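You operate a simulated robot arm through the tools that you are given. There is no shell and no other tool. Be economical: measure what you need, move in short steps, check, and stop when the job is done.

The job below is to be done with a simulated two-armed robot. You get a single attempt, and the scene is never put back.

JOB
Wipe up the spill on the top of the inspection bench with the cream rag and put it back.

It is judged by the outcome, as a careful person would: the job done as asked, and still so three seconds after it is handed in. It fails if anything else is knocked over, pushed out of place, dropped, spilled or broken.

ROBOT AND FRAMES
Two 7-joint arms with two-finger parallel grippers on one trunk, on a base that drives. Base frame: it is fixed to the floor where the robot stands at the start and does not move with it; the origin is under the middle of the robot, x ahead of it, y to its left, z up. Units: m, rad, N and s.
The left shoulder is at the start at [0.07, 0.163, 1.195], the right one opposite. Payload 3.43 kg a hand.
The TCP of each hand is the grasp point between the finger pads, 0.034 m short of the fingertips. In the tool frame z runs along the fingers and y along their closing line. The gripper opens to 0.128 m. The fingers are 0.024 m wide and 0.012 m thick; the gripper's body (0.048 by 0.13 m) begins 0.096 m behind the TCP.
Orientation is that of the tool frame in the base frame, as a unit quaternion [x, y, z, w]. With the fingers straight down and closing along the base's y, the tool's x points along the base's -x, its y along +y and its z along -z.

CONTROLS
- The arms move only by the tool apply_moves. It takes "left_commands", "right_commands" or both (then of equal length, played together; a hand with none holds still); each is a list of rows, each a list of 7 numbers: the shift along the base's x, y, z in units of 20 mm (1.0 is 20 mm), then the turn, a rotation vector about the base's x, y, z in units of 8 degrees (1.0 is 8 degrees), then the finger opening in m, from 0 to 0.128. In form: [[tx, ty, tz, wx, wy, wz, claw], ...]. A call has 1 to 8 rows; each row shifts and turns the commanded pose from where the row before left it. A call with a number of a shift or a turn outside -1 to 1 is refused whole. Each row takes 0.2 s and may step no farther than 0.05 m and 0.15 rad from the row before; otherwise, or with a gripper value out of range, the whole call is refused. Where a pose cannot be reached the arm comes as near as it can. A force on the tool above 40 N (or 10 N above the force at the start of the call, whichever is more), or a blocked arm, ends the call early, and 0.2 s more pass. Each finger travels about 0.153 m/s and halts on what it meets, pressing with about 44 N; the grip force reading is that of the motor and also rises with nothing between the fingers. The clock runs only during rows and for 0.2 s after the last one: add rows that do not move to give the fingers time. The reply holds the time, the measured pose of the TCP, the force on the tool along the base axes, the opening and the grip force, in the units named above and with some noise.
- Cameras (640 x 400 px; columns grow to the right, rows downward): "scene" is now at [0.1361, 0.0259, 1.4274]; the picture's right is [0.27, -0.96, 0.00], its down [-0.51, -0.14, -0.85] and it looks along [0.82, 0.23, -0.53] (base axes); focal length 261 px, centre (320, 200). "left" rides on the left gripper at [0.076, 0.011, -0.16] in its tool frame; the picture's right is [-0.15, 0.99, 0.00], its down [-0.88, -0.13, -0.46] and it looks along [-0.45, -0.07, 0.89] (tool axes); focal length 234 px, centre (320, 200). "right" rides on the right gripper at [0.076, -0.011, -0.16] in its tool frame; the picture's right is [0.15, 0.99, 0.00], its down [-0.88, 0.13, -0.46] and it looks along [-0.45, 0.07, 0.89] (tool axes); focal length 234 px, centre (320, 200). There is no depth. A picture from a camera that has moved, and an enlarged one, comes with that camera's place and axes in the base frame and with its lens.
- capture(camera): a new picture of that camera. The clock stands still meanwhile.
- raise_lower(by): slides the trunk up (or, below 0, down) by that many m; the arms and the scene camera ride with it, the base frame stays. It gives what a move gives, with no picture.
- base_move(legs): drives the robot by 1 to 6 legs, each [ahead, left, turn to the left] in m, m and rad, along the robot's own axes; the way and the turn of a leg run together, so that a leg with both is an arc; at most 1.5 m and 3.142 rad a leg. The arms and the cameras ride along, it lands a little off, and it stops where it bumps. It gives what a move gives.
- head_to(pan, tilt): turns the head with the scene camera to pan (to the left, within 1.501 rad either way) and tilt (down, from -0.506 to 1.204), counted from straight ahead of the robot. It gives what a move gives.
- close_up(camera, box): a new picture of the part [left, top, right, bottom] of that camera's present view, enlarged. The clock stands still meanwhile.
- finish_job(): hands the job in; it is judged then, once.

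Go step by step. Nothing tells you exact positions but the pictures and the camera data: compare them with the known pose of the tool, close in by small moves and look again before you grip or let go. The budget is 120 turns and 100 pictures, counting those below and the enlarged ones. Unless the task says otherwise, let go and move clear before handing in, and close with one line.

The tools are called by a JSON object that holds its "fn" and its "kwargs". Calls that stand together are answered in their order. apply_moves: Moves the arms, as the interface text tells. Its arguments: {"type":"object","properties":{"left_commands":{"type":"array","items":{"type":"array","items":{"type":"number"}}},"right_commands":{"type":"array","items":{"type":"array","items":{"type":"number"}}}},"required":[]} The other tools are called the same way: raise_lower (by) slides the trunk up or down; base_move (legs) drives the base; head_to (pan, tilt) turns the head that bears the scene camera; capture (camera) takes a picture; close_up (camera, box) takes an enlarged picture of a part of a camera's view; finish_job () hands the job in.

At the start:

```text
time_s: 0.0
left_tool_pos: [0.5582, 0.3677, 1.1147]
left_tool_rot: [0.0, 1.0, 0.0, 0.0]
left_wrist_force: [0.6, 0.1, 0.1]
left_opening: 0.1278
left_finger_force: 0.1
right_tool_pos: [0.5165, -0.0754, 1.0359]
right_tool_rot: [0.0, 1.0, 0.0, -0.001]
right_wrist_force: [-0.5, -0.5, 0.3]
right_opening: 0.1277
right_finger_force: 0.2
trunk travel left (down, up): [-0.675, 0.265]
robot x, y, heading: [0.0011, 0.0021, 0.005]
head pan, tilt: [0.269, 0.553]
```

scene: 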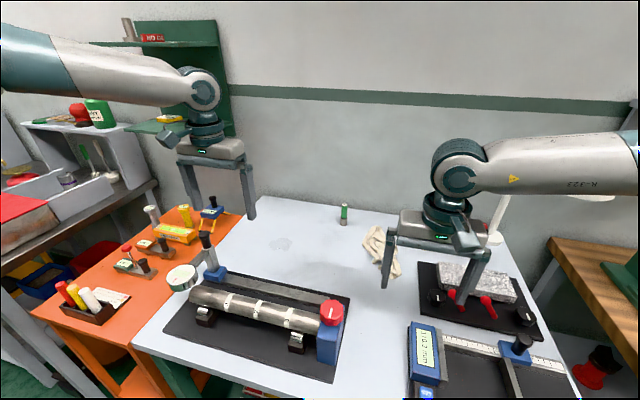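
right: 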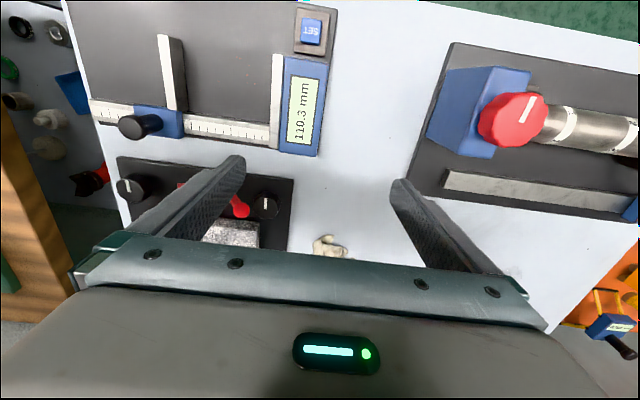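
left: 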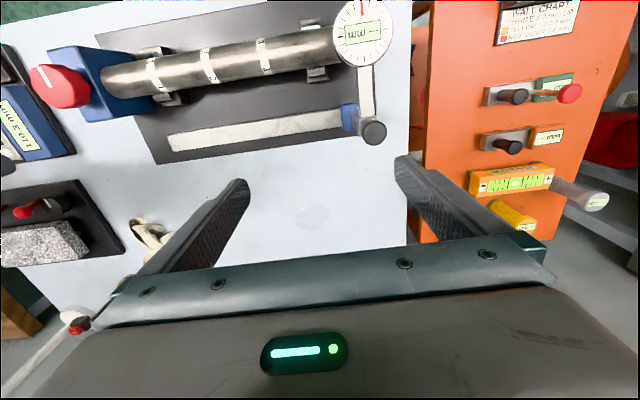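

I see the cream rag near scene pixel (380,250) and a faint wet mark near (283,243). I'll enlarge both to locate them.

{"fn": "close_up", "kwargs": {"camera": "scene", "box": [230, 190, 430, 315]}}

{"fn": "close_up", "kwargs": {"camera": "left", "box": [100, 150, 420, 350]}}

```text
3.20 times, centred on (330, 252) of scene
camera zoom: at [0.1361, 0.0259, 1.4274], right [0.27, -0.96, 0.0], down [-0.51, -0.14, -0.85], along [0.82, 0.23, -0.53], focal length 835 px, centre (288, 32)
```

zoom: 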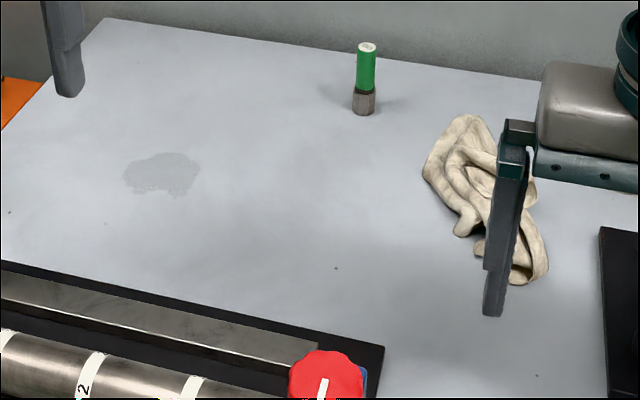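

```text
2.00 times, centred on (260, 250) of left
camera zoom: at [0.4822, 0.3802, 1.2747], right [0.15, 0.99, 0.0], down [0.88, -0.13, 0.46], along [0.45, -0.07, -0.89], focal length 468 px, centre (440, 100)
```

zoom: 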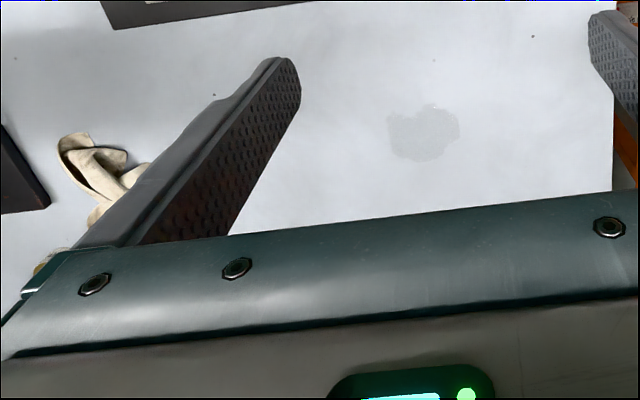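

The spill is at about (0.76, 0.33), roughly 8 cm across. The rag is at about (0.72–0.95, -0.06–0.06). I'll clear the right arm to the side and bring the left hand toward the rag.

{"fn": "apply_moves", "kwargs": {"right_commands": [[-0.5, -1, 0.8, 0, 0, 0, 0.128], [-0.5, -1, 0.8, 0, 0, 0, 0.128], [-0.5, -1, 0.8, 0, 0, 0, 0.128], [-0.5, -1, 0.8, 0, 0, 0, 0.128], [-0.5, -1, 0.8, 0, 0, 0, 0.128], [-0.5, -1, 0.8, 0, 0, 0, 0.128], [-0.5, -1, 0.8, 0, 0, 0, 0.128], [-0.5, -1, 0.8, 0, 0, 0, 0.128]], "left_commands": [[0.5, -1, 0, 0, 0, 0, 0.128], [0.5, -1, 0, 0, 0, 0, 0.128], [0.5, -1, 0, 0, 0, 0, 0.128], [0.5, -1, 0, 0, 0, 0, 0.128], [0.5, -1, 0, 0, 0, 0, 0.128], [0.5, -1, 0, 0, 0, 0, 0.128], [0.5, -1, 0, 0, 0, 0, 0.128], [0.5, -1, 0, 0, 0, 0, 0.128]]}}

{"fn": "apply_moves", "kwargs": {"right_commands": [[-0.5, -1, 0, 0, 0, 0, 0.128], [-0.5, -1, 0, 0, 0, 0, 0.128], [-0.5, -1, 0, 0, 0, 0, 0.128], [-0.5, -1, 0, 0, 0, 0, 0.128], [0, 0, 0, 0, 0, 0, 0.128], [0, 0, 0, 0, 0, 0, 0.128], [0, 0, 0, 0, 0, 0, 0.128], [0, 0, 0, 0, 0, 0, 0.128]], "left_commands": [[0.5, -1, -0.3, 0, 0, 0, 0.128], [0.5, -1, -0.3, 0, 0, 0, 0.128], [0.5, -1, -0.3, 0, 0, 0, 0.128], [0.5, -1, -0.3, 0, 0, 0, 0.128], [0.5, -1, -0.3, 0, 0, 0, 0.128], [0.5, -1, -0.3, 0, 0, 0, 0.128], [0.5, -1, -0.3, 0, 0, 0, 0.128], [0.5, -1, -0.3, 0, 0, 0, 0.128]]}}

{"fn": "capture", "kwargs": {"camera": "scene"}}

{"fn": "capture", "kwargs": {"camera": "left"}}

```text
time_s: 1.8
left_tool_pos: [0.6386, 0.2078, 1.1147]
left_tool_rot: [-0.001, 1.0, 0.001, 0.0]
left_wrist_force: [0.2, 0.3, 0.4]
left_opening: 0.128
left_finger_force: 0.0
right_tool_pos: [0.4347, -0.2362, 1.1623]
right_tool_rot: [0.001, 1.0, -0.001, 0.0]
right_wrist_force: [0.3, 0.2, 0.0]
right_opening: 0.1277
right_finger_force: 0.1
trunk travel left (down, up): [-0.675, 0.265]
robot x, y, heading: [-0.0009, 0.0011, 0.0]
head pan, tilt: [0.269, 0.553]
```

```text
time_s: 3.6
left_tool_pos: [0.6173, 0.1764, 1.0726]
left_tool_rot: [0.0, 1.0, -0.001, 0.001]
left_wrist_force: [-0.2, -0.2, 0.7]
left_opening: 0.1281
left_finger_force: 0.0
left hand out of reach, approached as far as the arm can: row 1, 2, 3, 4, 5, 6, 7, 8
right_tool_pos: [0.3964, -0.3141, 1.1651]
right_tool_rot: [0.0, 1.0, 0.0, 0.0]
right_wrist_force: [0.2, 0.5, 0.3]
right_opening: 0.1282
right_finger_force: 0.1
trunk travel left (down, up): [-0.675, 0.265]
robot x, y, heading: [-0.0003, 0.0031, -0.001]
head pan, tilt: [0.269, 0.553]
```

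```text
94 pictures are left
camera scene: at [0.1363, 0.0259, 1.4274], right [0.27, -0.96, 0.0], down [-0.51, -0.14, -0.85], along [0.82, 0.23, -0.53], focal length 261 px, centre (320, 200)
```

scene: 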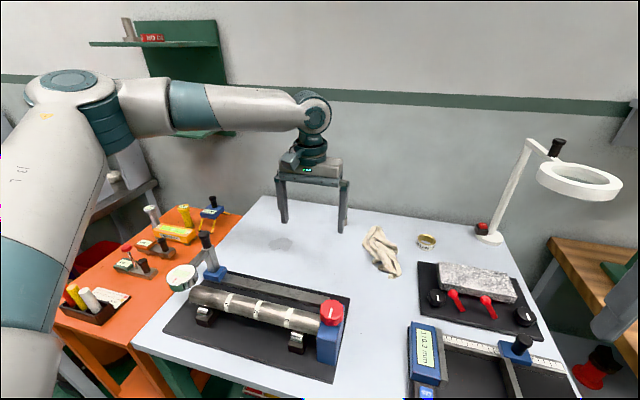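

```text
93 pictures are left
camera left: at [0.5408, 0.1881, 1.233], right [0.15, 0.99, 0.0], down [0.88, -0.13, 0.46], along [0.45, -0.07, -0.89], focal length 234 px, centre (320, 200)
```

left: 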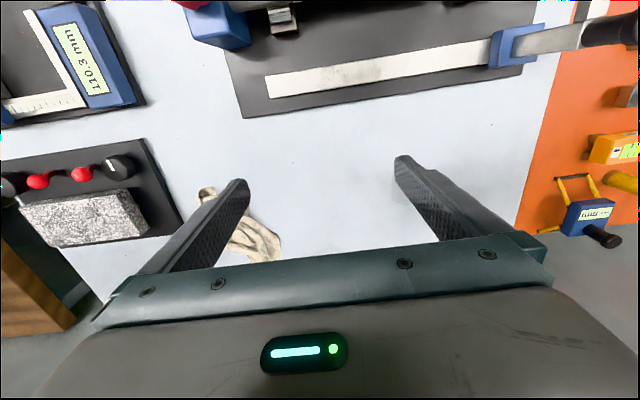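

The left hand stalls when reaching across its front, so I'll turn the robot about 0.3 rad to the right. That puts both the rag and the spill on its left side.

{"fn": "base_move", "kwargs": {"legs": [[0, 0, -0.3]]}}

{"fn": "head_to", "kwargs": {"pan": 0.5, "tilt": 0.65}}

{"fn": "capture", "kwargs": {"camera": "scene"}}

{"fn": "capture", "kwargs": {"camera": "left"}}

```text
time_s: 5.0
left_tool_pos: [0.6413, -0.0172, 1.0729]
left_tool_rot: [0.151, 0.988, -0.001, 0.002]
left_wrist_force: [-0.6, -0.3, -0.4]
left_opening: 0.1281
left_finger_force: 0.1
right_tool_pos: [0.2832, -0.4195, 1.1658]
right_tool_rot: [0.153, 0.988, 0.0, 0.0]
right_wrist_force: [-0.5, -0.9, -0.3]
right_opening: 0.1278
right_finger_force: 0.1
trunk travel left (down, up): [-0.675, 0.265]
robot x, y, heading: [0.0056, -0.0018, -0.302]
head pan, tilt: [0.269, 0.553]
```

```text
time_s: 5.7
left_tool_pos: [0.6416, -0.0179, 1.0736]
left_tool_rot: [0.151, 0.989, -0.001, 0.001]
left_wrist_force: [-0.2, -0.3, -0.4]
left_opening: 0.128
left_finger_force: 0.1
right_tool_pos: [0.2823, -0.4189, 1.1654]
right_tool_rot: [0.152, 0.988, 0.0, 0.0]
right_wrist_force: [-0.2, -0.2, 0.3]
right_opening: 0.1282
right_finger_force: 0.1
trunk travel left (down, up): [-0.675, 0.265]
robot x, y, heading: [-0.002, -0.004, -0.305]
head pan, tilt: [0.499, 0.649]
```

```text
92 pictures are left
camera scene: at [0.1325, 0.0033, 1.419], right [0.19, -0.98, 0.0], down [-0.59, -0.12, -0.8], along [0.78, 0.15, -0.6], focal length 261 px, centre (320, 200)
```

scene: 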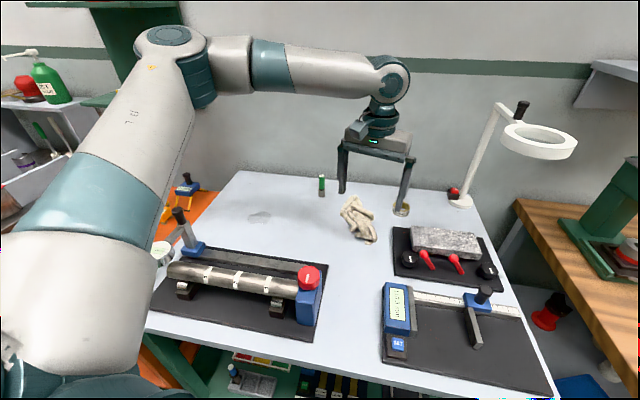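

```text
91 pictures are left
camera left: at [0.5721, 0.0167, 1.2333], right [0.44, 0.9, 0.0], down [0.8, -0.39, 0.46], along [0.41, -0.2, -0.89], focal length 234 px, centre (320, 200)
```

left: 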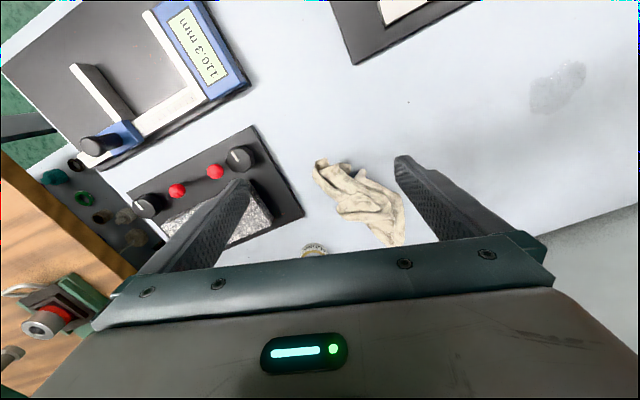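

The rag centre is at about (0.80, -0.01), its long axis about 18° left of x, and about 8 cm wide. The spill is at about (0.76, 0.345). I'll go above the rag while turning the hand to close across it.

{"fn": "apply_moves", "kwargs": {"left_commands": [[0.6, 0, -0.4, 0, 0, 0.5, 0.128], [1, 0.05, -0.7, 0, 0, 0.5, 0.128], [1, 0.05, -0.8, 0, 0, 0.5, 0.128], [1, 0.05, -0.8, 0, 0, 0.5, 0.128], [1, 0.05, -0.8, 0, 0, 0.6, 0.128], [1, 0.05, -0.8, 0, 0, 0.6, 0.128], [1, 0.05, -0.8, 0, 0, 0.6, 0.128], [1, 0.05, -0.8, 0, 0, 0.6, 0.128]]}}

{"fn": "capture", "kwargs": {"camera": "left"}}

{"fn": "capture", "kwargs": {"camera": "scene"}}

```text
time_s: 7.5
left_tool_pos: [0.7468, 0.0628, 0.9793]
left_tool_rot: [-0.155, 0.988, -0.002, 0.002]
left_wrist_force: [-0.3, 0.8, 0.7]
left_opening: 0.1279
left_finger_force: 0.0
left hand out of reach, approached as far as the arm can: row 1, 2, 3, 4, 5, 6, 7, 8
right_tool_pos: [0.2835, -0.419, 1.165]
right_tool_rot: [0.152, 0.988, 0.0, 0.0]
right_wrist_force: [-0.3, -0.4, -0.6]
right_opening: 0.1281
right_finger_force: 0.0
trunk travel left (down, up): [-0.675, 0.265]
robot x, y, heading: [-0.0021, 0.0002, -0.308]
head pan, tilt: [0.499, 0.649]
```

```text
90 pictures are left
camera left: at [0.6697, 0.0521, 1.1383], right [-0.16, 0.99, 0.0], down [0.88, 0.15, 0.46], along [0.45, 0.07, -0.89], focal length 234 px, centre (320, 200)
```

left: 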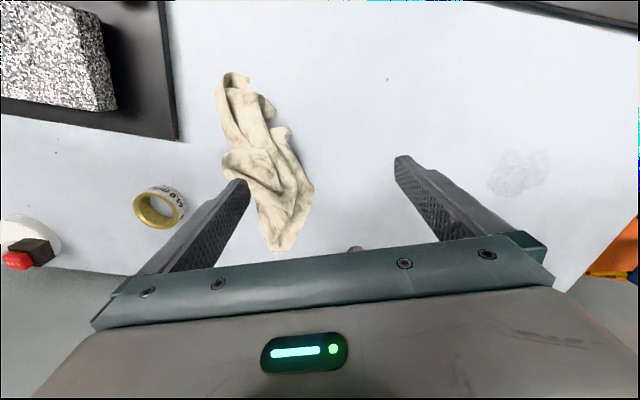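

```text
89 pictures are left
camera scene: at [0.1329, 0.0039, 1.4189], right [0.19, -0.98, 0.0], down [-0.59, -0.12, -0.8], along [0.78, 0.15, -0.6], focal length 261 px, centre (320, 200)
```

scene: 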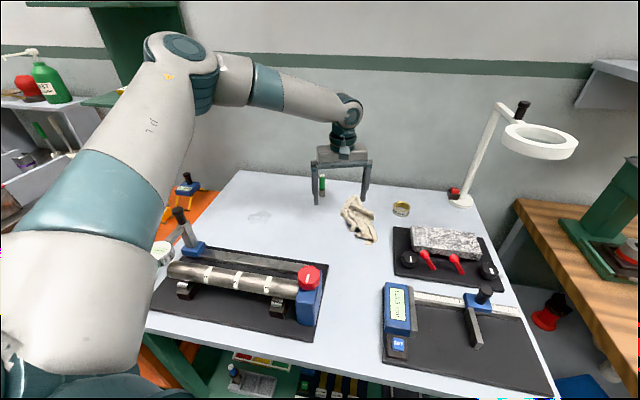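

The arm stalled short. I'll check where the command stands with a small move down, since lower poses reach farther.

{"fn": "apply_moves", "kwargs": {"left_commands": [[0, -0.5, -0.5, 0, 0, 0, 0.128], [0, -0.5, -0.5, 0, 0, 0, 0.128], [0, 0, 0, 0, 0, 0, 0.128]]}}

```text
time_s: 8.3
left_tool_pos: [0.7343, 0.0594, 0.9659]
left_tool_rot: [-0.155, 0.988, -0.001, 0.002]
left_wrist_force: [0.4, 0.5, -0.1]
left_opening: 0.1279
left_finger_force: 0.0
left hand out of reach, approached as far as the arm can: row 1, 2
right_tool_pos: [0.2832, -0.4196, 1.1653]
right_tool_rot: [0.152, 0.988, 0.0, 0.0]
right_wrist_force: [0.2, 0.3, 0.3]
right_opening: 0.128
right_finger_force: 0.0
trunk travel left (down, up): [-0.675, 0.265]
robot x, y, heading: [0.0014, -0.0032, -0.305]
head pan, tilt: [0.499, 0.649]
```

The limit looks like a joint limit rather than stretch. I'll try undoing some of the hand's turn while moving right.

{"fn": "apply_moves", "kwargs": {"left_commands": [[0, 0, 0, 0, 0, -1, 0.128], [0, 0, 0, 0, 0, -1, 0.128], [0, -0.5, 0, 0, 0, 0, 0.128], [0, -0.5, 0, 0, 0, 0, 0.128], [0, -0.5, 0, 0, 0, 0, 0.128], [0, -0.5, 0, 0, 0, 0, 0.128], [0, 0, 0, 0, 0, 0, 0.128]]}}

```text
time_s: 9.9
left_tool_pos: [0.7161, 0.0423, 0.9746]
left_tool_rot: [-0.015, 1.0, -0.002, 0.0]
left_wrist_force: [-0.2, -0.3, -0.1]
left_opening: 0.1282
left_finger_force: 0.1
left hand out of reach, approached as far as the arm can: row 3, 4, 5, 6
right_tool_pos: [0.2832, -0.4196, 1.1649]
right_tool_rot: [0.152, 0.988, 0.0, 0.0]
right_wrist_force: [-0.8, 0.5, 0.2]
right_opening: 0.128
right_finger_force: 0.1
trunk travel left (down, up): [-0.675, 0.265]
robot x, y, heading: [-0.0023, 0.0014, -0.302]
head pan, tilt: [0.499, 0.649]
```

The arm is blocked toward its own right side. I'll turn the robot another 0.3 rad to the right so the rag falls well on the left arm's side.

{"fn": "base_move", "kwargs": {"legs": [[0, 0, -0.3]]}}

{"fn": "apply_moves", "kwargs": {"left_commands": [[0.5, 0.8, 0, 0, 0, 0.5, 0.128], [0.5, 0.8, 0, 0, 0, 0.5, 0.128], [0.5, 0.8, 0, 0, 0, 0.5, 0.128], [0.5, 0.8, 0, 0, 0, 0.5, 0.128], [0, 0, 0, 0, 0, 0.5, 0.128]]}}

```text
time_s: 11.3
left_tool_pos: [0.6982, -0.1673, 0.9745]
left_tool_rot: [0.132, 0.991, -0.002, 0.0]
left_wrist_force: [0.4, 0.0, -0.1]
left_opening: 0.1278
left_finger_force: 0.1
right_tool_pos: [0.1484, -0.484, 1.1654]
right_tool_rot: [0.295, 0.955, 0.0, 0.0]
right_wrist_force: [-0.4, 0.3, 0.5]
right_opening: 0.1281
right_finger_force: 0.1
trunk travel left (down, up): [-0.675, 0.265]
robot x, y, heading: [-0.004, 0.0012, -0.606]
head pan, tilt: [0.499, 0.649]
```

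```text
time_s: 12.5
left_tool_pos: [0.7405, -0.1042, 0.9735]
left_tool_rot: [-0.043, 0.999, -0.001, 0.001]
left_wrist_force: [-0.2, -0.5, -0.3]
left_opening: 0.1279
left_finger_force: 0.0
right_tool_pos: [0.1471, -0.4843, 1.1656]
right_tool_rot: [0.296, 0.955, 0.002, 0.0]
right_wrist_force: [-0.1, 0.6, 0.1]
right_opening: 0.1278
right_finger_force: 0.0
trunk travel left (down, up): [-0.675, 0.265]
robot x, y, heading: [0.0009, -0.001, -0.601]
head pan, tilt: [0.499, 0.649]
```

The arm moves freely again. Next I go above the rag's centre and finish the turn.

{"fn": "apply_moves", "kwargs": {"left_commands": [[0.5, 0.8, 0, 0, 0, 0.3, 0.128], [0.5, 0.8, 0, 0, 0, 0.3, 0.128], [0.5, 0.8, 0, 0, 0, 0.3, 0.128], [0.5, 0.8, 0, 0, 0, 0.3, 0.128], [0.5, 0.8, 0, 0, 0, 0.3, 0.128], [0.5, 0.7, 0, 0, 0, 0.2, 0.128], [0, 0, 0, 0, 0, 0, 0.128]]}}

{"fn": "capture", "kwargs": {"camera": "left"}}

{"fn": "capture", "kwargs": {"camera": "scene"}}

```text
time_s: 14.1
left_tool_pos: [0.7997, -0.0093, 0.975]
left_tool_rot: [-0.16, 0.987, -0.002, 0.001]
left_wrist_force: [0.7, -0.5, 0.0]
left_opening: 0.1281
left_finger_force: 0.0
right_tool_pos: [0.149, -0.4837, 1.1655]
right_tool_rot: [0.295, 0.955, 0.0, 0.0]
right_wrist_force: [-0.4, 0.1, -0.2]
right_opening: 0.1281
right_finger_force: 0.1
trunk travel left (down, up): [-0.675, 0.265]
robot x, y, heading: [-0.0002, 0.0001, -0.596]
head pan, tilt: [0.499, 0.649]
```

```text
88 pictures are left
camera left: at [0.7231, -0.0218, 1.135], right [-0.17, 0.98, 0.0], down [0.88, 0.16, 0.46], along [0.45, 0.08, -0.89], focal length 234 px, centre (320, 200)
```

left: 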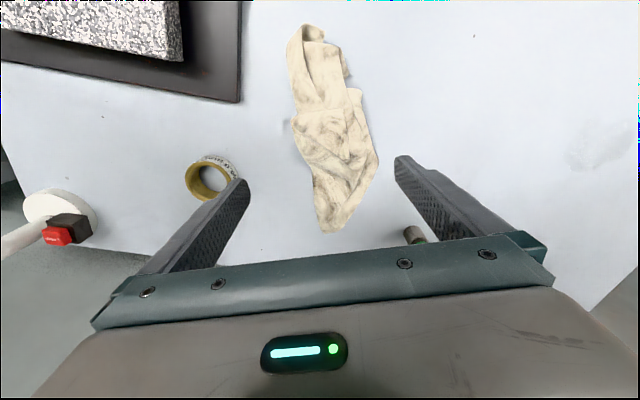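

```text
87 pictures are left
camera scene: at [0.1271, -0.0356, 1.4189], right [-0.1, -0.99, 0.0], down [-0.6, 0.06, -0.8], along [0.79, -0.08, -0.6], focal length 261 px, centre (320, 200)
```

scene: 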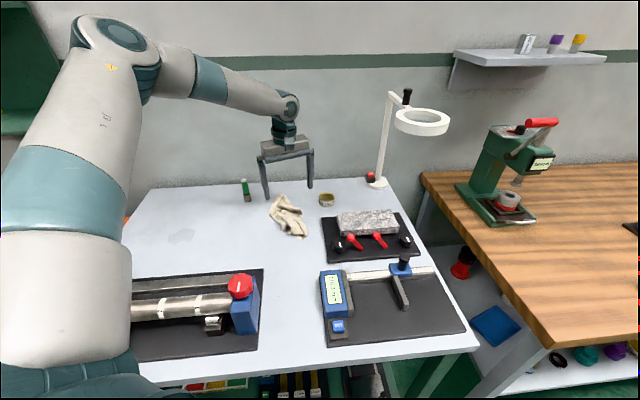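

The rag is narrowest and near its middle at about (0.765, -0.005), with the fingers clearing both sides. I'll shift there and descend most of the way.

{"fn": "apply_moves", "kwargs": {"left_commands": [[-0.9, 0.1, 0, 0, 0, 0, 0.128], [-0.85, 0.1, 0, 0, 0, 0, 0.128], [0, 0, -0.8, 0, 0, 0, 0.128], [0, 0, -0.8, 0, 0, 0, 0.128], [0, 0, -0.9, 0, 0, 0, 0.128], [0, 0, -0.9, 0, 0, 0, 0.128], [0, 0, 0, 0, 0, 0, 0.128]]}}

{"fn": "capture", "kwargs": {"camera": "left"}}

{"fn": "close_up", "kwargs": {"camera": "scene", "box": [210, 140, 370, 240]}}

```text
time_s: 15.7
left_tool_pos: [0.7629, -0.0067, 0.9076]
left_tool_rot: [-0.16, 0.987, -0.002, 0.002]
left_wrist_force: [0.7, 0.9, 0.1]
left_opening: 0.128
left_finger_force: 0.0
right_tool_pos: [0.1487, -0.4821, 1.1656]
right_tool_rot: [0.295, 0.955, 0.001, 0.0]
right_wrist_force: [-0.4, -0.6, -0.6]
right_opening: 0.1282
right_finger_force: 0.0
trunk travel left (down, up): [-0.675, 0.265]
robot x, y, heading: [0.0011, 0.0007, -0.595]
head pan, tilt: [0.499, 0.649]
```

```text
86 pictures are left
camera left: at [0.6864, -0.0184, 1.0664], right [-0.17, 0.98, 0.0], down [0.87, 0.16, 0.46], along [0.45, 0.08, -0.89], focal length 234 px, centre (320, 200)
```

left: 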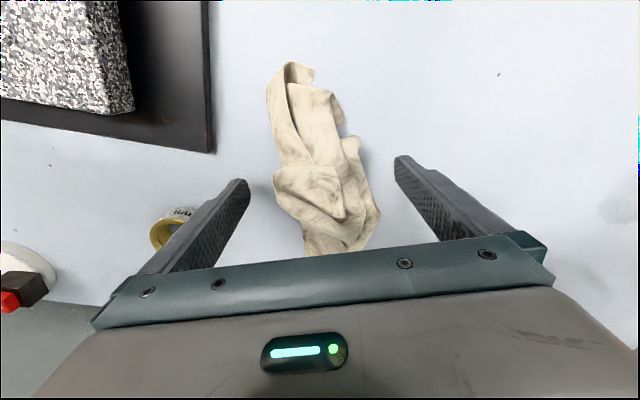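

```text
4.00 times, centred on (290, 190) of scene
camera zoom: at [0.1267, -0.035, 1.419], right [-0.1, -0.99, 0.0], down [-0.6, 0.06, -0.8], along [0.79, -0.08, -0.6], focal length 1044 px, centre (440, 240)
```

zoom: 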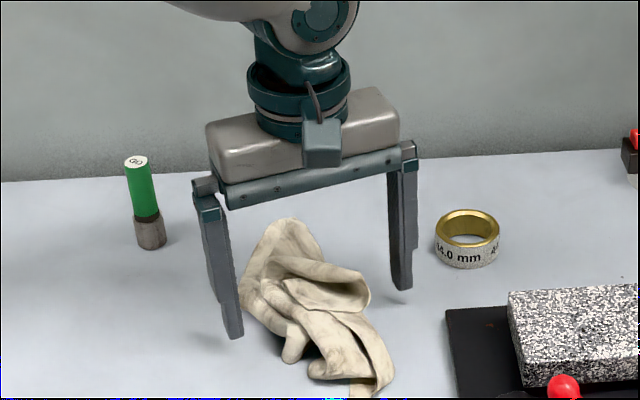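

The rag is centred between the fingers and the ring and flashlight are clear. I'll descend so the tips are a few mm above the bench.

{"fn": "apply_moves", "kwargs": {"left_commands": [[0, 0, -0.9, 0, 0, 0, 0.128], [0, 0, -0.9, 0, 0, 0, 0.128], [0, 0, -0.8, 0, 0, 0, 0.128], [0, 0, 0, 0, 0, 0, 0.128]]}}

{"fn": "close_up", "kwargs": {"camera": "scene", "box": [210, 140, 370, 240]}}

{"fn": "capture", "kwargs": {"camera": "left"}}

```text
time_s: 16.2
left_tool_pos: [0.7625, -0.0073, 0.8842]
left_tool_rot: [-0.16, 0.987, 0.0, 0.002]
left_wrist_force: [-8.3, 1.4, 14.7]
left_opening: 0.1278
left_finger_force: 0.0
right_tool_pos: [0.148, -0.4826, 1.1643]
right_tool_rot: [0.296, 0.955, 0.0, 0.001]
right_wrist_force: [-0.3, -0.3, 0.0]
right_opening: 0.1281
right_finger_force: 0.1
trunk travel left (down, up): [-0.675, 0.265]
robot x, y, heading: [0.0011, -0.0006, -0.599]
head pan, tilt: [0.499, 0.649]
stopped in row 2 (left hand): the force on the tool passed its limit (the readings are from after the stop); the commanded pose is now the measured one
```

```text
4.00 times, centred on (290, 190) of scene
camera zoom: at [0.1257, -0.0349, 1.4191], right [-0.1, -0.99, 0.0], down [-0.6, 0.06, -0.8], along [0.79, -0.08, -0.6], focal length 1044 px, centre (440, 240)
```

zoom: 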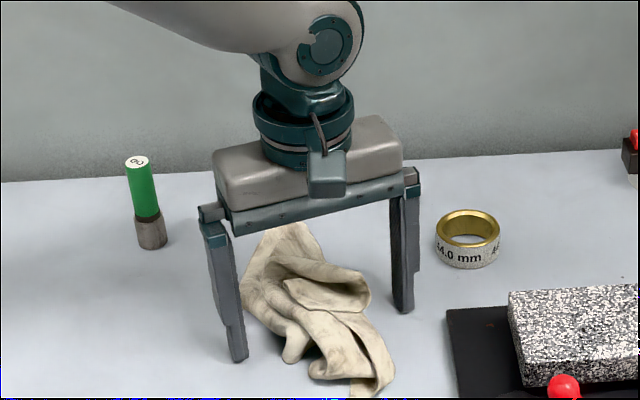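

```text
83 pictures are left
camera left: at [0.686, -0.0195, 1.0437], right [-0.18, 0.98, 0.0], down [0.87, 0.16, 0.46], along [0.45, 0.08, -0.89], focal length 234 px, centre (320, 200)
```

left: 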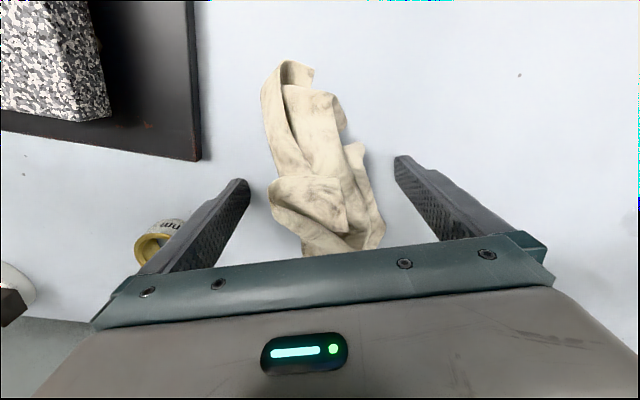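

The descent stopped on a force at tip height of about 0.85, with no visible contact. I'll read the force at rest and look around before pressing further.

{"fn": "apply_moves", "kwargs": {"left_commands": [[0, 0, 0.25, 0, 0, 0, 0.128], [0, 0, 0, 0, 0, 0, 0.128]]}}

{"fn": "apply_moves", "kwargs": {"left_commands": [[0, 0, -0.3, 0, 0, 0, 0.128], [0, 0, 0, 0, 0, 0, 0.128]]}}

{"fn": "capture", "kwargs": {"camera": "scene"}}

```text
time_s: 16.9
left_tool_pos: [0.7646, -0.0064, 0.8884]
left_tool_rot: [-0.16, 0.987, 0.0, 0.003]
left_wrist_force: [0.1, -0.1, 0.3]
left_opening: 0.1281
left_finger_force: 0.1
right_tool_pos: [0.149, -0.4827, 1.1644]
right_tool_rot: [0.296, 0.955, 0.0, 0.0]
right_wrist_force: [-0.4, -0.4, -0.3]
right_opening: 0.1282
right_finger_force: 0.1
trunk travel left (down, up): [-0.675, 0.265]
robot x, y, heading: [0.0014, -0.0047, -0.6]
head pan, tilt: [0.499, 0.649]
```

```text
time_s: 17.4
left_tool_pos: [0.7643, -0.0072, 0.8845]
left_tool_rot: [-0.16, 0.987, -0.001, 0.003]
left_wrist_force: [6.1, 3.9, 25.4]
left_opening: 0.128
left_finger_force: 0.0
right_tool_pos: [0.1472, -0.4823, 1.166]
right_tool_rot: [0.295, 0.955, 0.001, 0.001]
right_wrist_force: [-0.7, -0.8, 0.2]
right_opening: 0.1281
right_finger_force: 0.1
trunk travel left (down, up): [-0.675, 0.265]
robot x, y, heading: [-0.0025, 0.0033, -0.6]
head pan, tilt: [0.499, 0.649]
```

```text
82 pictures are left
camera scene: at [0.125, -0.0347, 1.4196], right [-0.1, -0.99, 0.0], down [-0.6, 0.06, -0.8], along [0.79, -0.08, -0.6], focal length 261 px, centre (320, 200)
```

scene: 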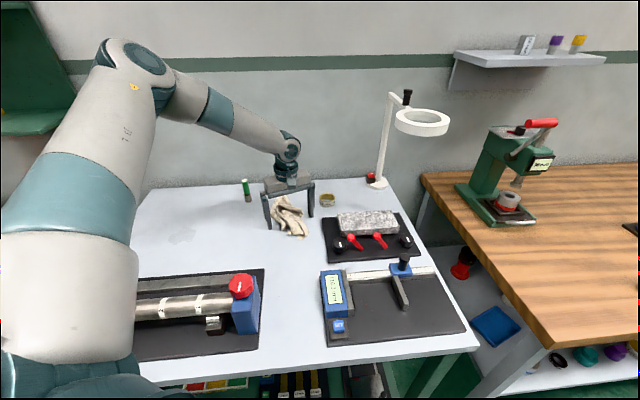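

The contact is stiff at tip z ≈ 0.85. With a bench height of 0.85 my two views of the spill agree exactly, so the fingertips are on the bench and the spill is at (0.732, 0.326). I'll ease up 2–3 mm and close on the rag.

{"fn": "apply_moves", "kwargs": {"left_commands": [[0, 0, 0.25, 0, 0, 0, 0.128], [0, 0, 0, 0, 0, 0, 0.09], [0, 0, 0, 0, 0, 0, 0.06], [0, 0, 0, 0, 0, 0, 0.03], [0, 0, 0, 0, 0, 0, 0.0], [0, 0, 0, 0, 0, 0, 0.0], [0, 0, 0, 0, 0, 0, 0.0]]}}

{"fn": "capture", "kwargs": {"camera": "left"}}

{"fn": "close_up", "kwargs": {"camera": "scene", "box": [210, 140, 370, 240]}}

```text
time_s: 19.1
left_tool_pos: [0.7635, -0.0051, 0.8877]
left_tool_rot: [-0.161, 0.987, 0.0, 0.003]
left_wrist_force: [-0.6, 0.2, 1.6]
left_opening: 0.0057
left_finger_force: 39.3
right_tool_pos: [0.1493, -0.482, 1.1648]
right_tool_rot: [0.296, 0.955, 0.0, 0.0]
right_wrist_force: [0.6, 0.2, 0.8]
right_opening: 0.1282
right_finger_force: 0.1
trunk travel left (down, up): [-0.675, 0.265]
robot x, y, heading: [-0.0014, 0.0015, -0.6]
head pan, tilt: [0.499, 0.649]
```

```text
81 pictures are left
camera left: at [0.6875, -0.019, 1.0464], right [-0.17, 0.98, 0.0], down [0.87, 0.16, 0.46], along [0.45, 0.08, -0.89], focal length 234 px, centre (320, 200)
```

left: 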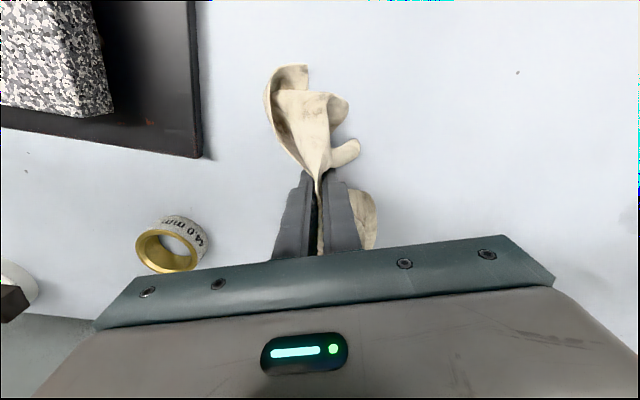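

```text
4.00 times, centred on (290, 190) of scene
camera zoom: at [0.1272, -0.0351, 1.419], right [-0.1, -0.99, 0.0], down [-0.6, 0.06, -0.8], along [0.79, -0.08, -0.6], focal length 1044 px, centre (440, 240)
```

zoom: 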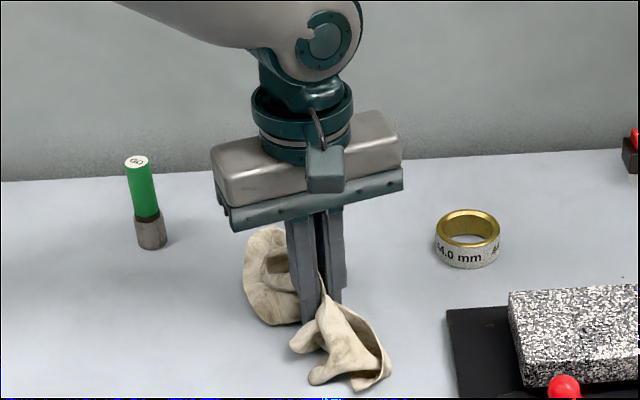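

The rag is gripped (opening 6 mm, 39 N). I'll lift it 10 cm and look at how it hangs.

{"fn": "apply_moves", "kwargs": {"left_commands": [[0, 0, 0.7, 0, 0, 0, 0], [0, 0, 0.8, 0, 0, 0, 0], [0, 0, 0.8, 0, 0, 0, 0], [0, 0, 0.9, 0, 0, 0, 0], [-0.3, 0, 0.9, 0, 0, 0, 0], [-0.5, 0, 0.9, 0, 0, 0, 0], [-0.5, 0, 0, 0, 0, 0, 0], [0, 0, 0, 0, 0, 0, 0]]}}

{"fn": "capture", "kwargs": {"camera": "scene"}}

{"fn": "capture", "kwargs": {"camera": "left"}}

```text
time_s: 20.9
left_tool_pos: [0.739, -0.0065, 0.987]
left_tool_rot: [-0.161, 0.987, 0.0, 0.001]
left_wrist_force: [0.2, -0.6, 0.7]
left_opening: 0.0053
left_finger_force: 40.1
right_tool_pos: [0.1495, -0.4826, 1.1644]
right_tool_rot: [0.296, 0.955, 0.0, 0.0]
right_wrist_force: [0.4, 0.4, 0.3]
right_opening: 0.128
right_finger_force: 0.1
trunk travel left (down, up): [-0.675, 0.265]
robot x, y, heading: [0.0004, -0.001, -0.601]
head pan, tilt: [0.499, 0.649]
```

```text
79 pictures are left
camera scene: at [0.1276, -0.035, 1.4189], right [-0.1, -0.99, 0.0], down [-0.6, 0.06, -0.8], along [0.79, -0.08, -0.6], focal length 261 px, centre (320, 200)
```

scene: 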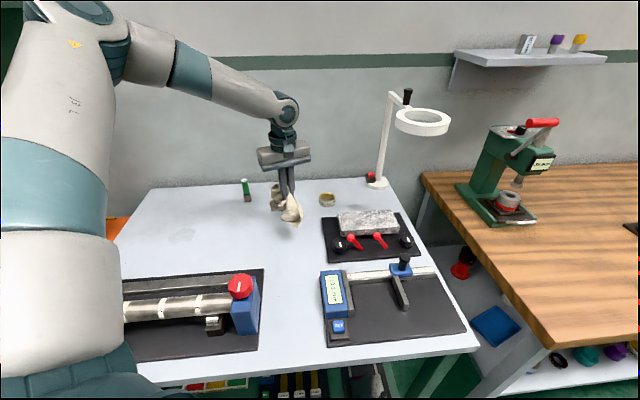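

```text
78 pictures are left
camera left: at [0.6614, -0.0192, 1.1459], right [-0.17, 0.98, 0.0], down [0.87, 0.16, 0.46], along [0.45, 0.08, -0.89], focal length 234 px, centre (320, 200)
```

left: 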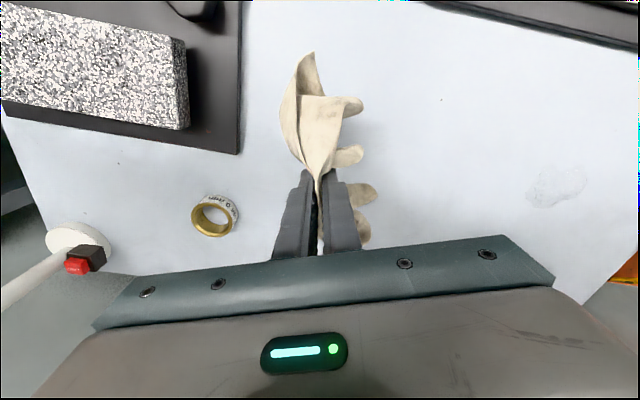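

The rag hangs well, ends drooping around the fingers. I'll carry it over toward the spill at (0.733, 0.324).

{"fn": "apply_moves", "kwargs": {"left_commands": [[0, 1, 0, 0, 0, 0, 0], [0, 1, 0, 0, 0, 0, 0], [0, 1, 0, 0, 0, 0, 0], [0, 1, 0, 0, 0, 0, 0], [0, 1, 0, 0, 0, 0, 0], [0, 1, 0, 0, 0, 0, 0], [0, 1, 0, 0, 0, 0, 0], [0, 1, 0, 0, 0, 0, 0]]}}

{"fn": "apply_moves", "kwargs": {"left_commands": [[0, 1, 0, 0, 0, 0, 0], [0, 1, 0, 0, 0, 0, 0], [0, 1, 0, 0, 0, 0, 0], [0, 1, 0, 0, 0, 0, 0], [0, 1, 0, 0, 0, 0, 0], [0, 0, 0, 0, 0, 0, 0]]}}

{"fn": "capture", "kwargs": {"camera": "left"}}

{"fn": "capture", "kwargs": {"camera": "scene"}}

```text
time_s: 22.6
left_tool_pos: [0.7399, 0.1546, 0.9865]
left_tool_rot: [-0.162, 0.987, 0.0, 0.002]
left_wrist_force: [-0.1, -0.9, -0.2]
left_opening: 0.0055
left_finger_force: 39.7
right_tool_pos: [0.1494, -0.4825, 1.165]
right_tool_rot: [0.295, 0.955, 0.0, 0.0]
right_wrist_force: [0.2, 0.7, 0.2]
right_opening: 0.1279
right_finger_force: 0.0
trunk travel left (down, up): [-0.675, 0.265]
robot x, y, heading: [0.0013, 0.0025, -0.595]
head pan, tilt: [0.499, 0.649]
```

```text
time_s: 24.1
left_tool_pos: [0.7374, 0.2531, 0.9875]
left_tool_rot: [-0.161, 0.987, 0.0, 0.002]
left_wrist_force: [-0.6, -0.4, 0.2]
left_opening: 0.0054
left_finger_force: 39.4
right_tool_pos: [0.1491, -0.4827, 1.1645]
right_tool_rot: [0.296, 0.955, 0.0, 0.0]
right_wrist_force: [-0.9, -0.5, -0.3]
right_opening: 0.1282
right_finger_force: 0.1
trunk travel left (down, up): [-0.675, 0.265]
robot x, y, heading: [-0.0002, 0.0026, -0.6]
head pan, tilt: [0.499, 0.649]
```

```text
77 pictures are left
camera left: at [0.661, 0.2403, 1.1466], right [-0.17, 0.98, 0.0], down [0.87, 0.15, 0.46], along [0.45, 0.08, -0.89], focal length 234 px, centre (320, 200)
```

left: 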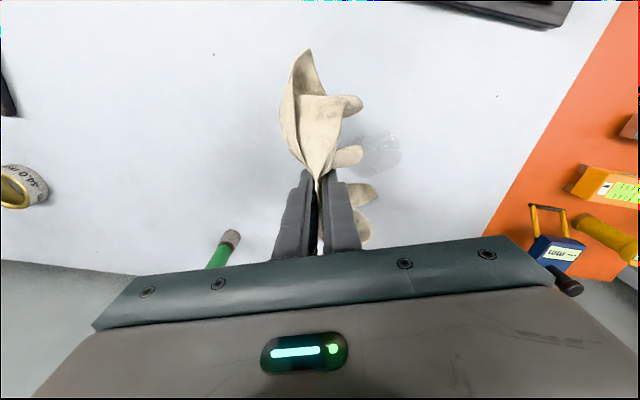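

```text
76 pictures are left
camera scene: at [0.1275, -0.0357, 1.4189], right [-0.1, -0.99, 0.0], down [-0.6, 0.06, -0.8], along [0.79, -0.08, -0.6], focal length 261 px, centre (320, 200)
```

scene: 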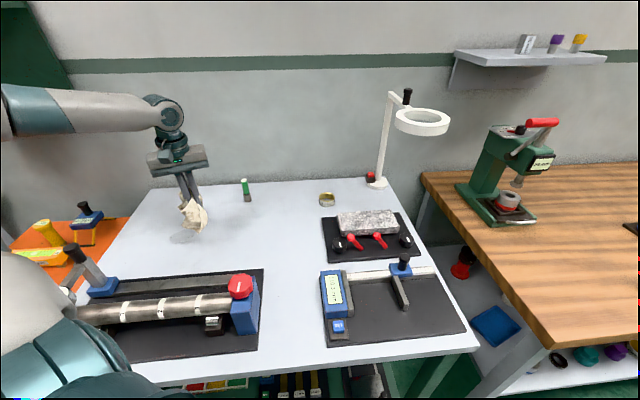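

The spill is now just left of the rag at (0.731, 0.331). I'll lower the rag to the bench on its near side.

{"fn": "apply_moves", "kwargs": {"left_commands": [[0, 0, -0.9, 0, 0, 0, 0], [0, 0, -0.9, 0, 0, 0, 0], [0, 0, -0.9, 0, 0, 0, 0], [0, 0, -0.9, 0, 0, 0, 0], [0, 0, -0.9, 0, 0, 0, 0], [0, 0, -0.4, 0, 0, 0, 0], [0, 0, 0, 0, 0, 0, 0]]}}

{"fn": "capture", "kwargs": {"camera": "left"}}

{"fn": "close_up", "kwargs": {"camera": "scene", "box": [110, 150, 270, 250]}}

```text
time_s: 25.6
left_tool_pos: [0.7381, 0.2539, 0.8881]
left_tool_rot: [-0.161, 0.987, 0.0, 0.003]
left_wrist_force: [0.7, -0.2, 0.3]
left_opening: 0.0056
left_finger_force: 39.8
right_tool_pos: [0.1484, -0.4834, 1.1664]
right_tool_rot: [0.296, 0.955, 0.0, 0.0]
right_wrist_force: [-1.5, -0.3, 0.5]
right_opening: 0.1278
right_finger_force: 0.0
trunk travel left (down, up): [-0.675, 0.265]
robot x, y, heading: [0.0039, 0.0049, -0.599]
head pan, tilt: [0.499, 0.649]
```

```text
75 pictures are left
camera left: at [0.6615, 0.241, 1.0474], right [-0.18, 0.98, 0.0], down [0.87, 0.16, 0.46], along [0.45, 0.08, -0.89], focal length 234 px, centre (320, 200)
```

left: 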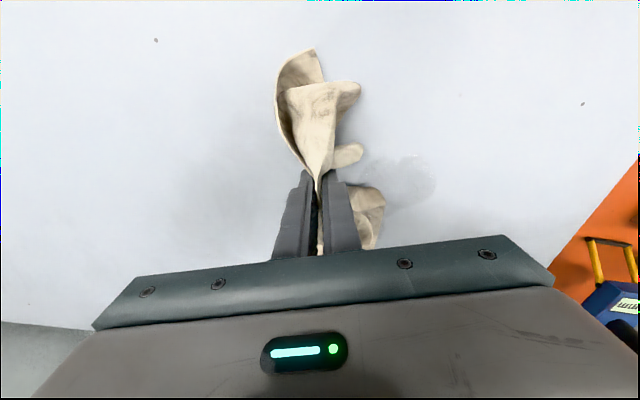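

```text
4.00 times, centred on (190, 200) of scene
camera zoom: at [0.1273, -0.035, 1.419], right [-0.1, -0.99, 0.0], down [-0.6, 0.06, -0.8], along [0.79, -0.08, -0.6], focal length 1044 px, centre (840, 200)
```

zoom: 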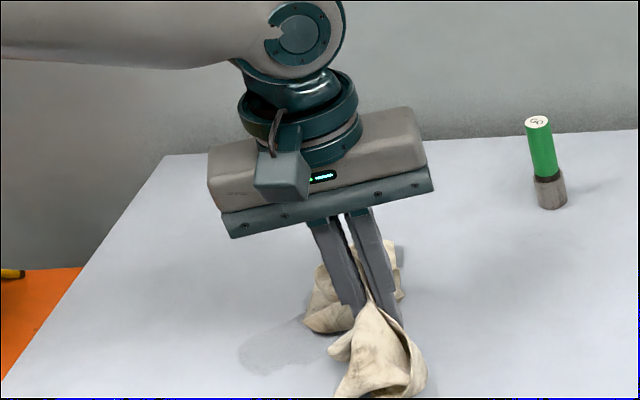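

The rag touches the bench beside the spill. I'll press lightly and wipe left across it, then back.

{"fn": "apply_moves", "kwargs": {"left_commands": [[0, 0.2, -0.12, 0, 0, 0, 0], [0, 1, 0, 0, 0, 0, 0], [0, 1, 0, 0, 0, 0, 0], [0, 1, 0, 0, 0, 0, 0], [0, 1, 0, 0, 0, 0, 0], [0, 1, 0, 0, 0, 0, 0], [0, 1, 0, 0, 0, 0, 0], [0, 1, 0, 0, 0, 0, 0]]}}

{"fn": "apply_moves", "kwargs": {"left_commands": [[0, -1, 0, 0, 0, 0, 0], [0, -1, 0, 0, 0, 0, 0], [0, -1, 0, 0, 0, 0, 0], [0, -1, 0, 0, 0, 0, 0], [0, -1, 0, 0, 0, 0, 0], [0, -1, 0, 0, 0, 0, 0], [0, -1, 0, 0, 0, 0, 0], [0, 0, 0, 0, 0, 0, 0]]}}

{"fn": "capture", "kwargs": {"camera": "left"}}

{"fn": "close_up", "kwargs": {"camera": "scene", "box": [110, 150, 270, 250]}}

```text
time_s: 27.4
left_tool_pos: [0.7375, 0.398, 0.8862]
left_tool_rot: [-0.161, 0.987, -0.002, 0.002]
left_wrist_force: [-0.5, -1.1, 2.3]
left_opening: 0.0055
left_finger_force: 39.4
right_tool_pos: [0.1491, -0.4836, 1.1652]
right_tool_rot: [0.296, 0.955, -0.001, 0.0]
right_wrist_force: [-0.8, 0.2, -0.2]
right_opening: 0.1279
right_finger_force: 0.1
trunk travel left (down, up): [-0.675, 0.265]
robot x, y, heading: [0.0002, 0.0011, -0.603]
head pan, tilt: [0.499, 0.649]
```

```text
time_s: 29.2
left_tool_pos: [0.7393, 0.2583, 0.8879]
left_tool_rot: [-0.161, 0.987, -0.001, 0.002]
left_wrist_force: [0.4, 0.7, 3.0]
left_opening: 0.0054
left_finger_force: 39.4
right_tool_pos: [0.1496, -0.482, 1.1649]
right_tool_rot: [0.296, 0.955, 0.0, 0.0]
right_wrist_force: [-0.3, -0.2, -0.3]
right_opening: 0.1279
right_finger_force: 0.0
trunk travel left (down, up): [-0.675, 0.265]
robot x, y, heading: [0.001, -0.001, -0.601]
head pan, tilt: [0.499, 0.649]
```

```text
73 pictures are left
camera left: at [0.6626, 0.2458, 1.0461], right [-0.18, 0.98, 0.0], down [0.87, 0.16, 0.46], along [0.45, 0.08, -0.89], focal length 234 px, centre (320, 200)
```

left: 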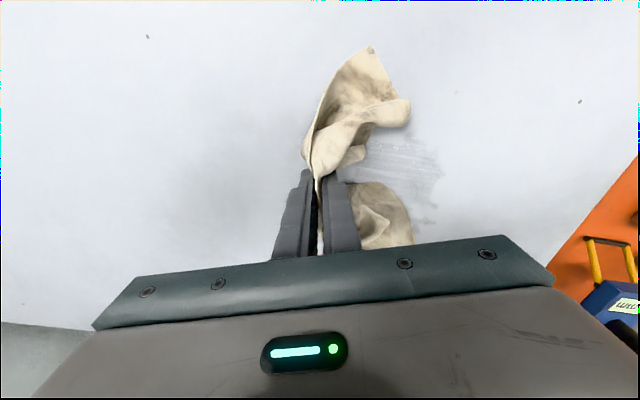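

```text
4.00 times, centred on (190, 200) of scene
camera zoom: at [0.127, -0.0346, 1.419], right [-0.1, -0.99, 0.0], down [-0.6, 0.06, -0.8], along [0.79, -0.08, -0.6], focal length 1044 px, centre (840, 200)
```

zoom: 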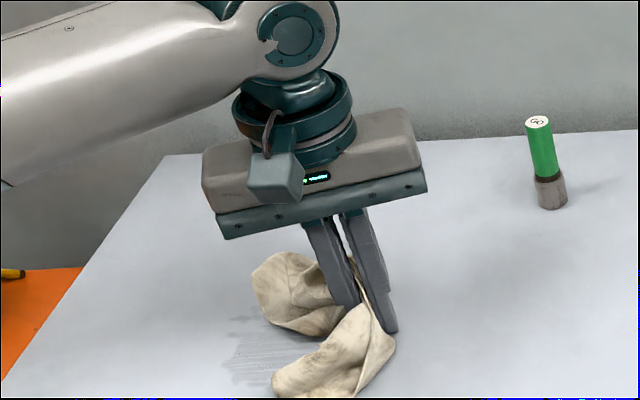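

The spill is being taken up in streaks. I'll do more passes at slightly different x with a bit more pressure.

{"fn": "apply_moves", "kwargs": {"left_commands": [[-0.9, 0, -0.1, 0, 0, 0, 0], [0, 1, 0, 0, 0, 0, 0], [0, 1, 0, 0, 0, 0, 0], [0, 1, 0, 0, 0, 0, 0], [0, 1, 0, 0, 0, 0, 0], [0, 1, 0, 0, 0, 0, 0], [0, 1, 0, 0, 0, 0, 0], [0, 1, 0, 0, 0, 0, 0]]}}

{"fn": "apply_moves", "kwargs": {"left_commands": [[0.6, -1, 0, 0, 0, 0, 0], [0, -1, 0, 0, 0, 0, 0], [0, -1, 0, 0, 0, 0, 0], [0, -1, 0, 0, 0, 0, 0], [0, -1, 0, 0, 0, 0, 0], [0, -1, 0, 0, 0, 0, 0], [0, -1, 0, 0, 0, 0, 0], [0.9, 0, 0, 0, 0, 0, 0]]}}

{"fn": "apply_moves", "kwargs": {"left_commands": [[0, 1, 0, 0, 0, 0, 0], [0, 1, 0, 0, 0, 0, 0], [0, 1, 0, 0, 0, 0, 0], [0, 1, 0, 0, 0, 0, 0], [0, 1, 0, 0, 0, 0, 0], [0, 1, 0, 0, 0, 0, 0], [0, 1, 0, 0, 0, 0, 0], [-0.3, 0, 0, 0, 0, 0, 0]]}}

{"fn": "capture", "kwargs": {"camera": "left"}}

{"fn": "close_up", "kwargs": {"camera": "scene", "box": [90, 150, 250, 250]}}

```text
time_s: 31.1
left_tool_pos: [0.7197, 0.3968, 0.8849]
left_tool_rot: [-0.161, 0.987, 0.0, 0.003]
left_wrist_force: [-0.2, -4.8, 15.7]
left_opening: 0.0054
left_finger_force: 40.0
right_tool_pos: [0.1478, -0.4839, 1.1655]
right_tool_rot: [0.296, 0.955, 0.0, 0.001]
right_wrist_force: [0.6, 0.7, -0.2]
right_opening: 0.1279
right_finger_force: 0.0
trunk travel left (down, up): [-0.675, 0.265]
robot x, y, heading: [0.002, -0.0028, -0.598]
head pan, tilt: [0.499, 0.649]
```

```text
time_s: 32.9
left_tool_pos: [0.7494, 0.2552, 0.8861]
left_tool_rot: [-0.16, 0.987, -0.001, 0.003]
left_wrist_force: [-4.6, -2.5, 14.3]
left_opening: 0.0058
left_finger_force: 39.7
right_tool_pos: [0.1475, -0.4838, 1.1649]
right_tool_rot: [0.296, 0.955, 0.001, 0.0]
right_wrist_force: [-0.6, 0.0, 0.2]
right_opening: 0.1279
right_finger_force: 0.1
trunk travel left (down, up): [-0.675, 0.265]
robot x, y, heading: [0.0015, -0.0001, -0.6]
head pan, tilt: [0.499, 0.649]
```

```text
time_s: 34.6
left_tool_pos: [0.7447, 0.3981, 0.8853]
left_tool_rot: [-0.161, 0.987, 0.0, 0.003]
left_wrist_force: [5.3, 0.4, 11.4]
left_opening: 0.0053
left_finger_force: 39.7
right_tool_pos: [0.1493, -0.4833, 1.1644]
right_tool_rot: [0.295, 0.955, 0.001, 0.0]
right_wrist_force: [0.8, -1.0, -0.6]
right_opening: 0.1282
right_finger_force: 0.0
trunk travel left (down, up): [-0.675, 0.265]
robot x, y, heading: [0.0014, 0.0019, -0.601]
head pan, tilt: [0.499, 0.649]
```

```text
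71 pictures are left
camera left: at [0.6671, 0.3846, 1.0448], right [-0.18, 0.98, 0.0], down [0.87, 0.16, 0.46], along [0.45, 0.08, -0.89], focal length 234 px, centre (320, 200)
```

left: 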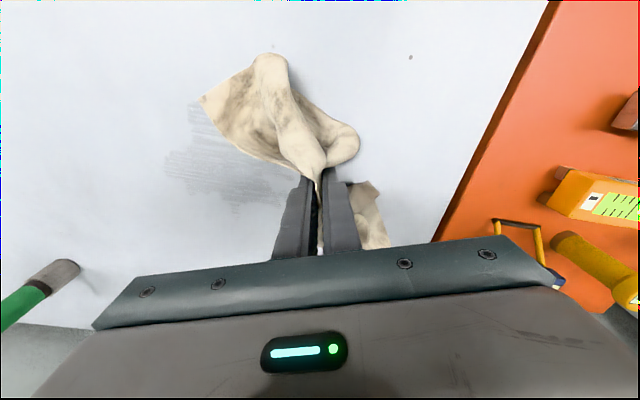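

```text
4.00 times, centred on (170, 200) of scene
camera zoom: at [0.1263, -0.0358, 1.4191], right [-0.1, -0.99, 0.0], down [-0.6, 0.06, -0.8], along [0.79, -0.08, -0.6], focal length 1044 px, centre (920, 200)
```

zoom: 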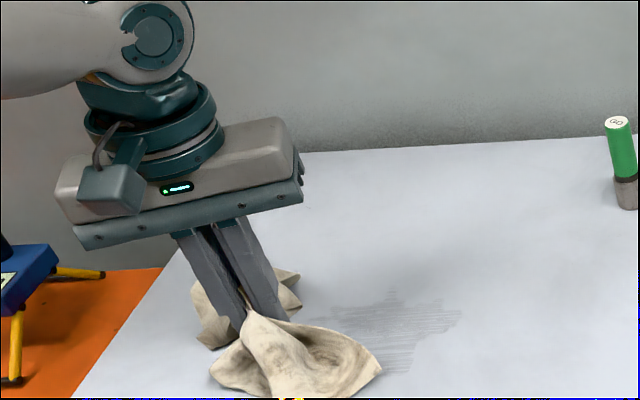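

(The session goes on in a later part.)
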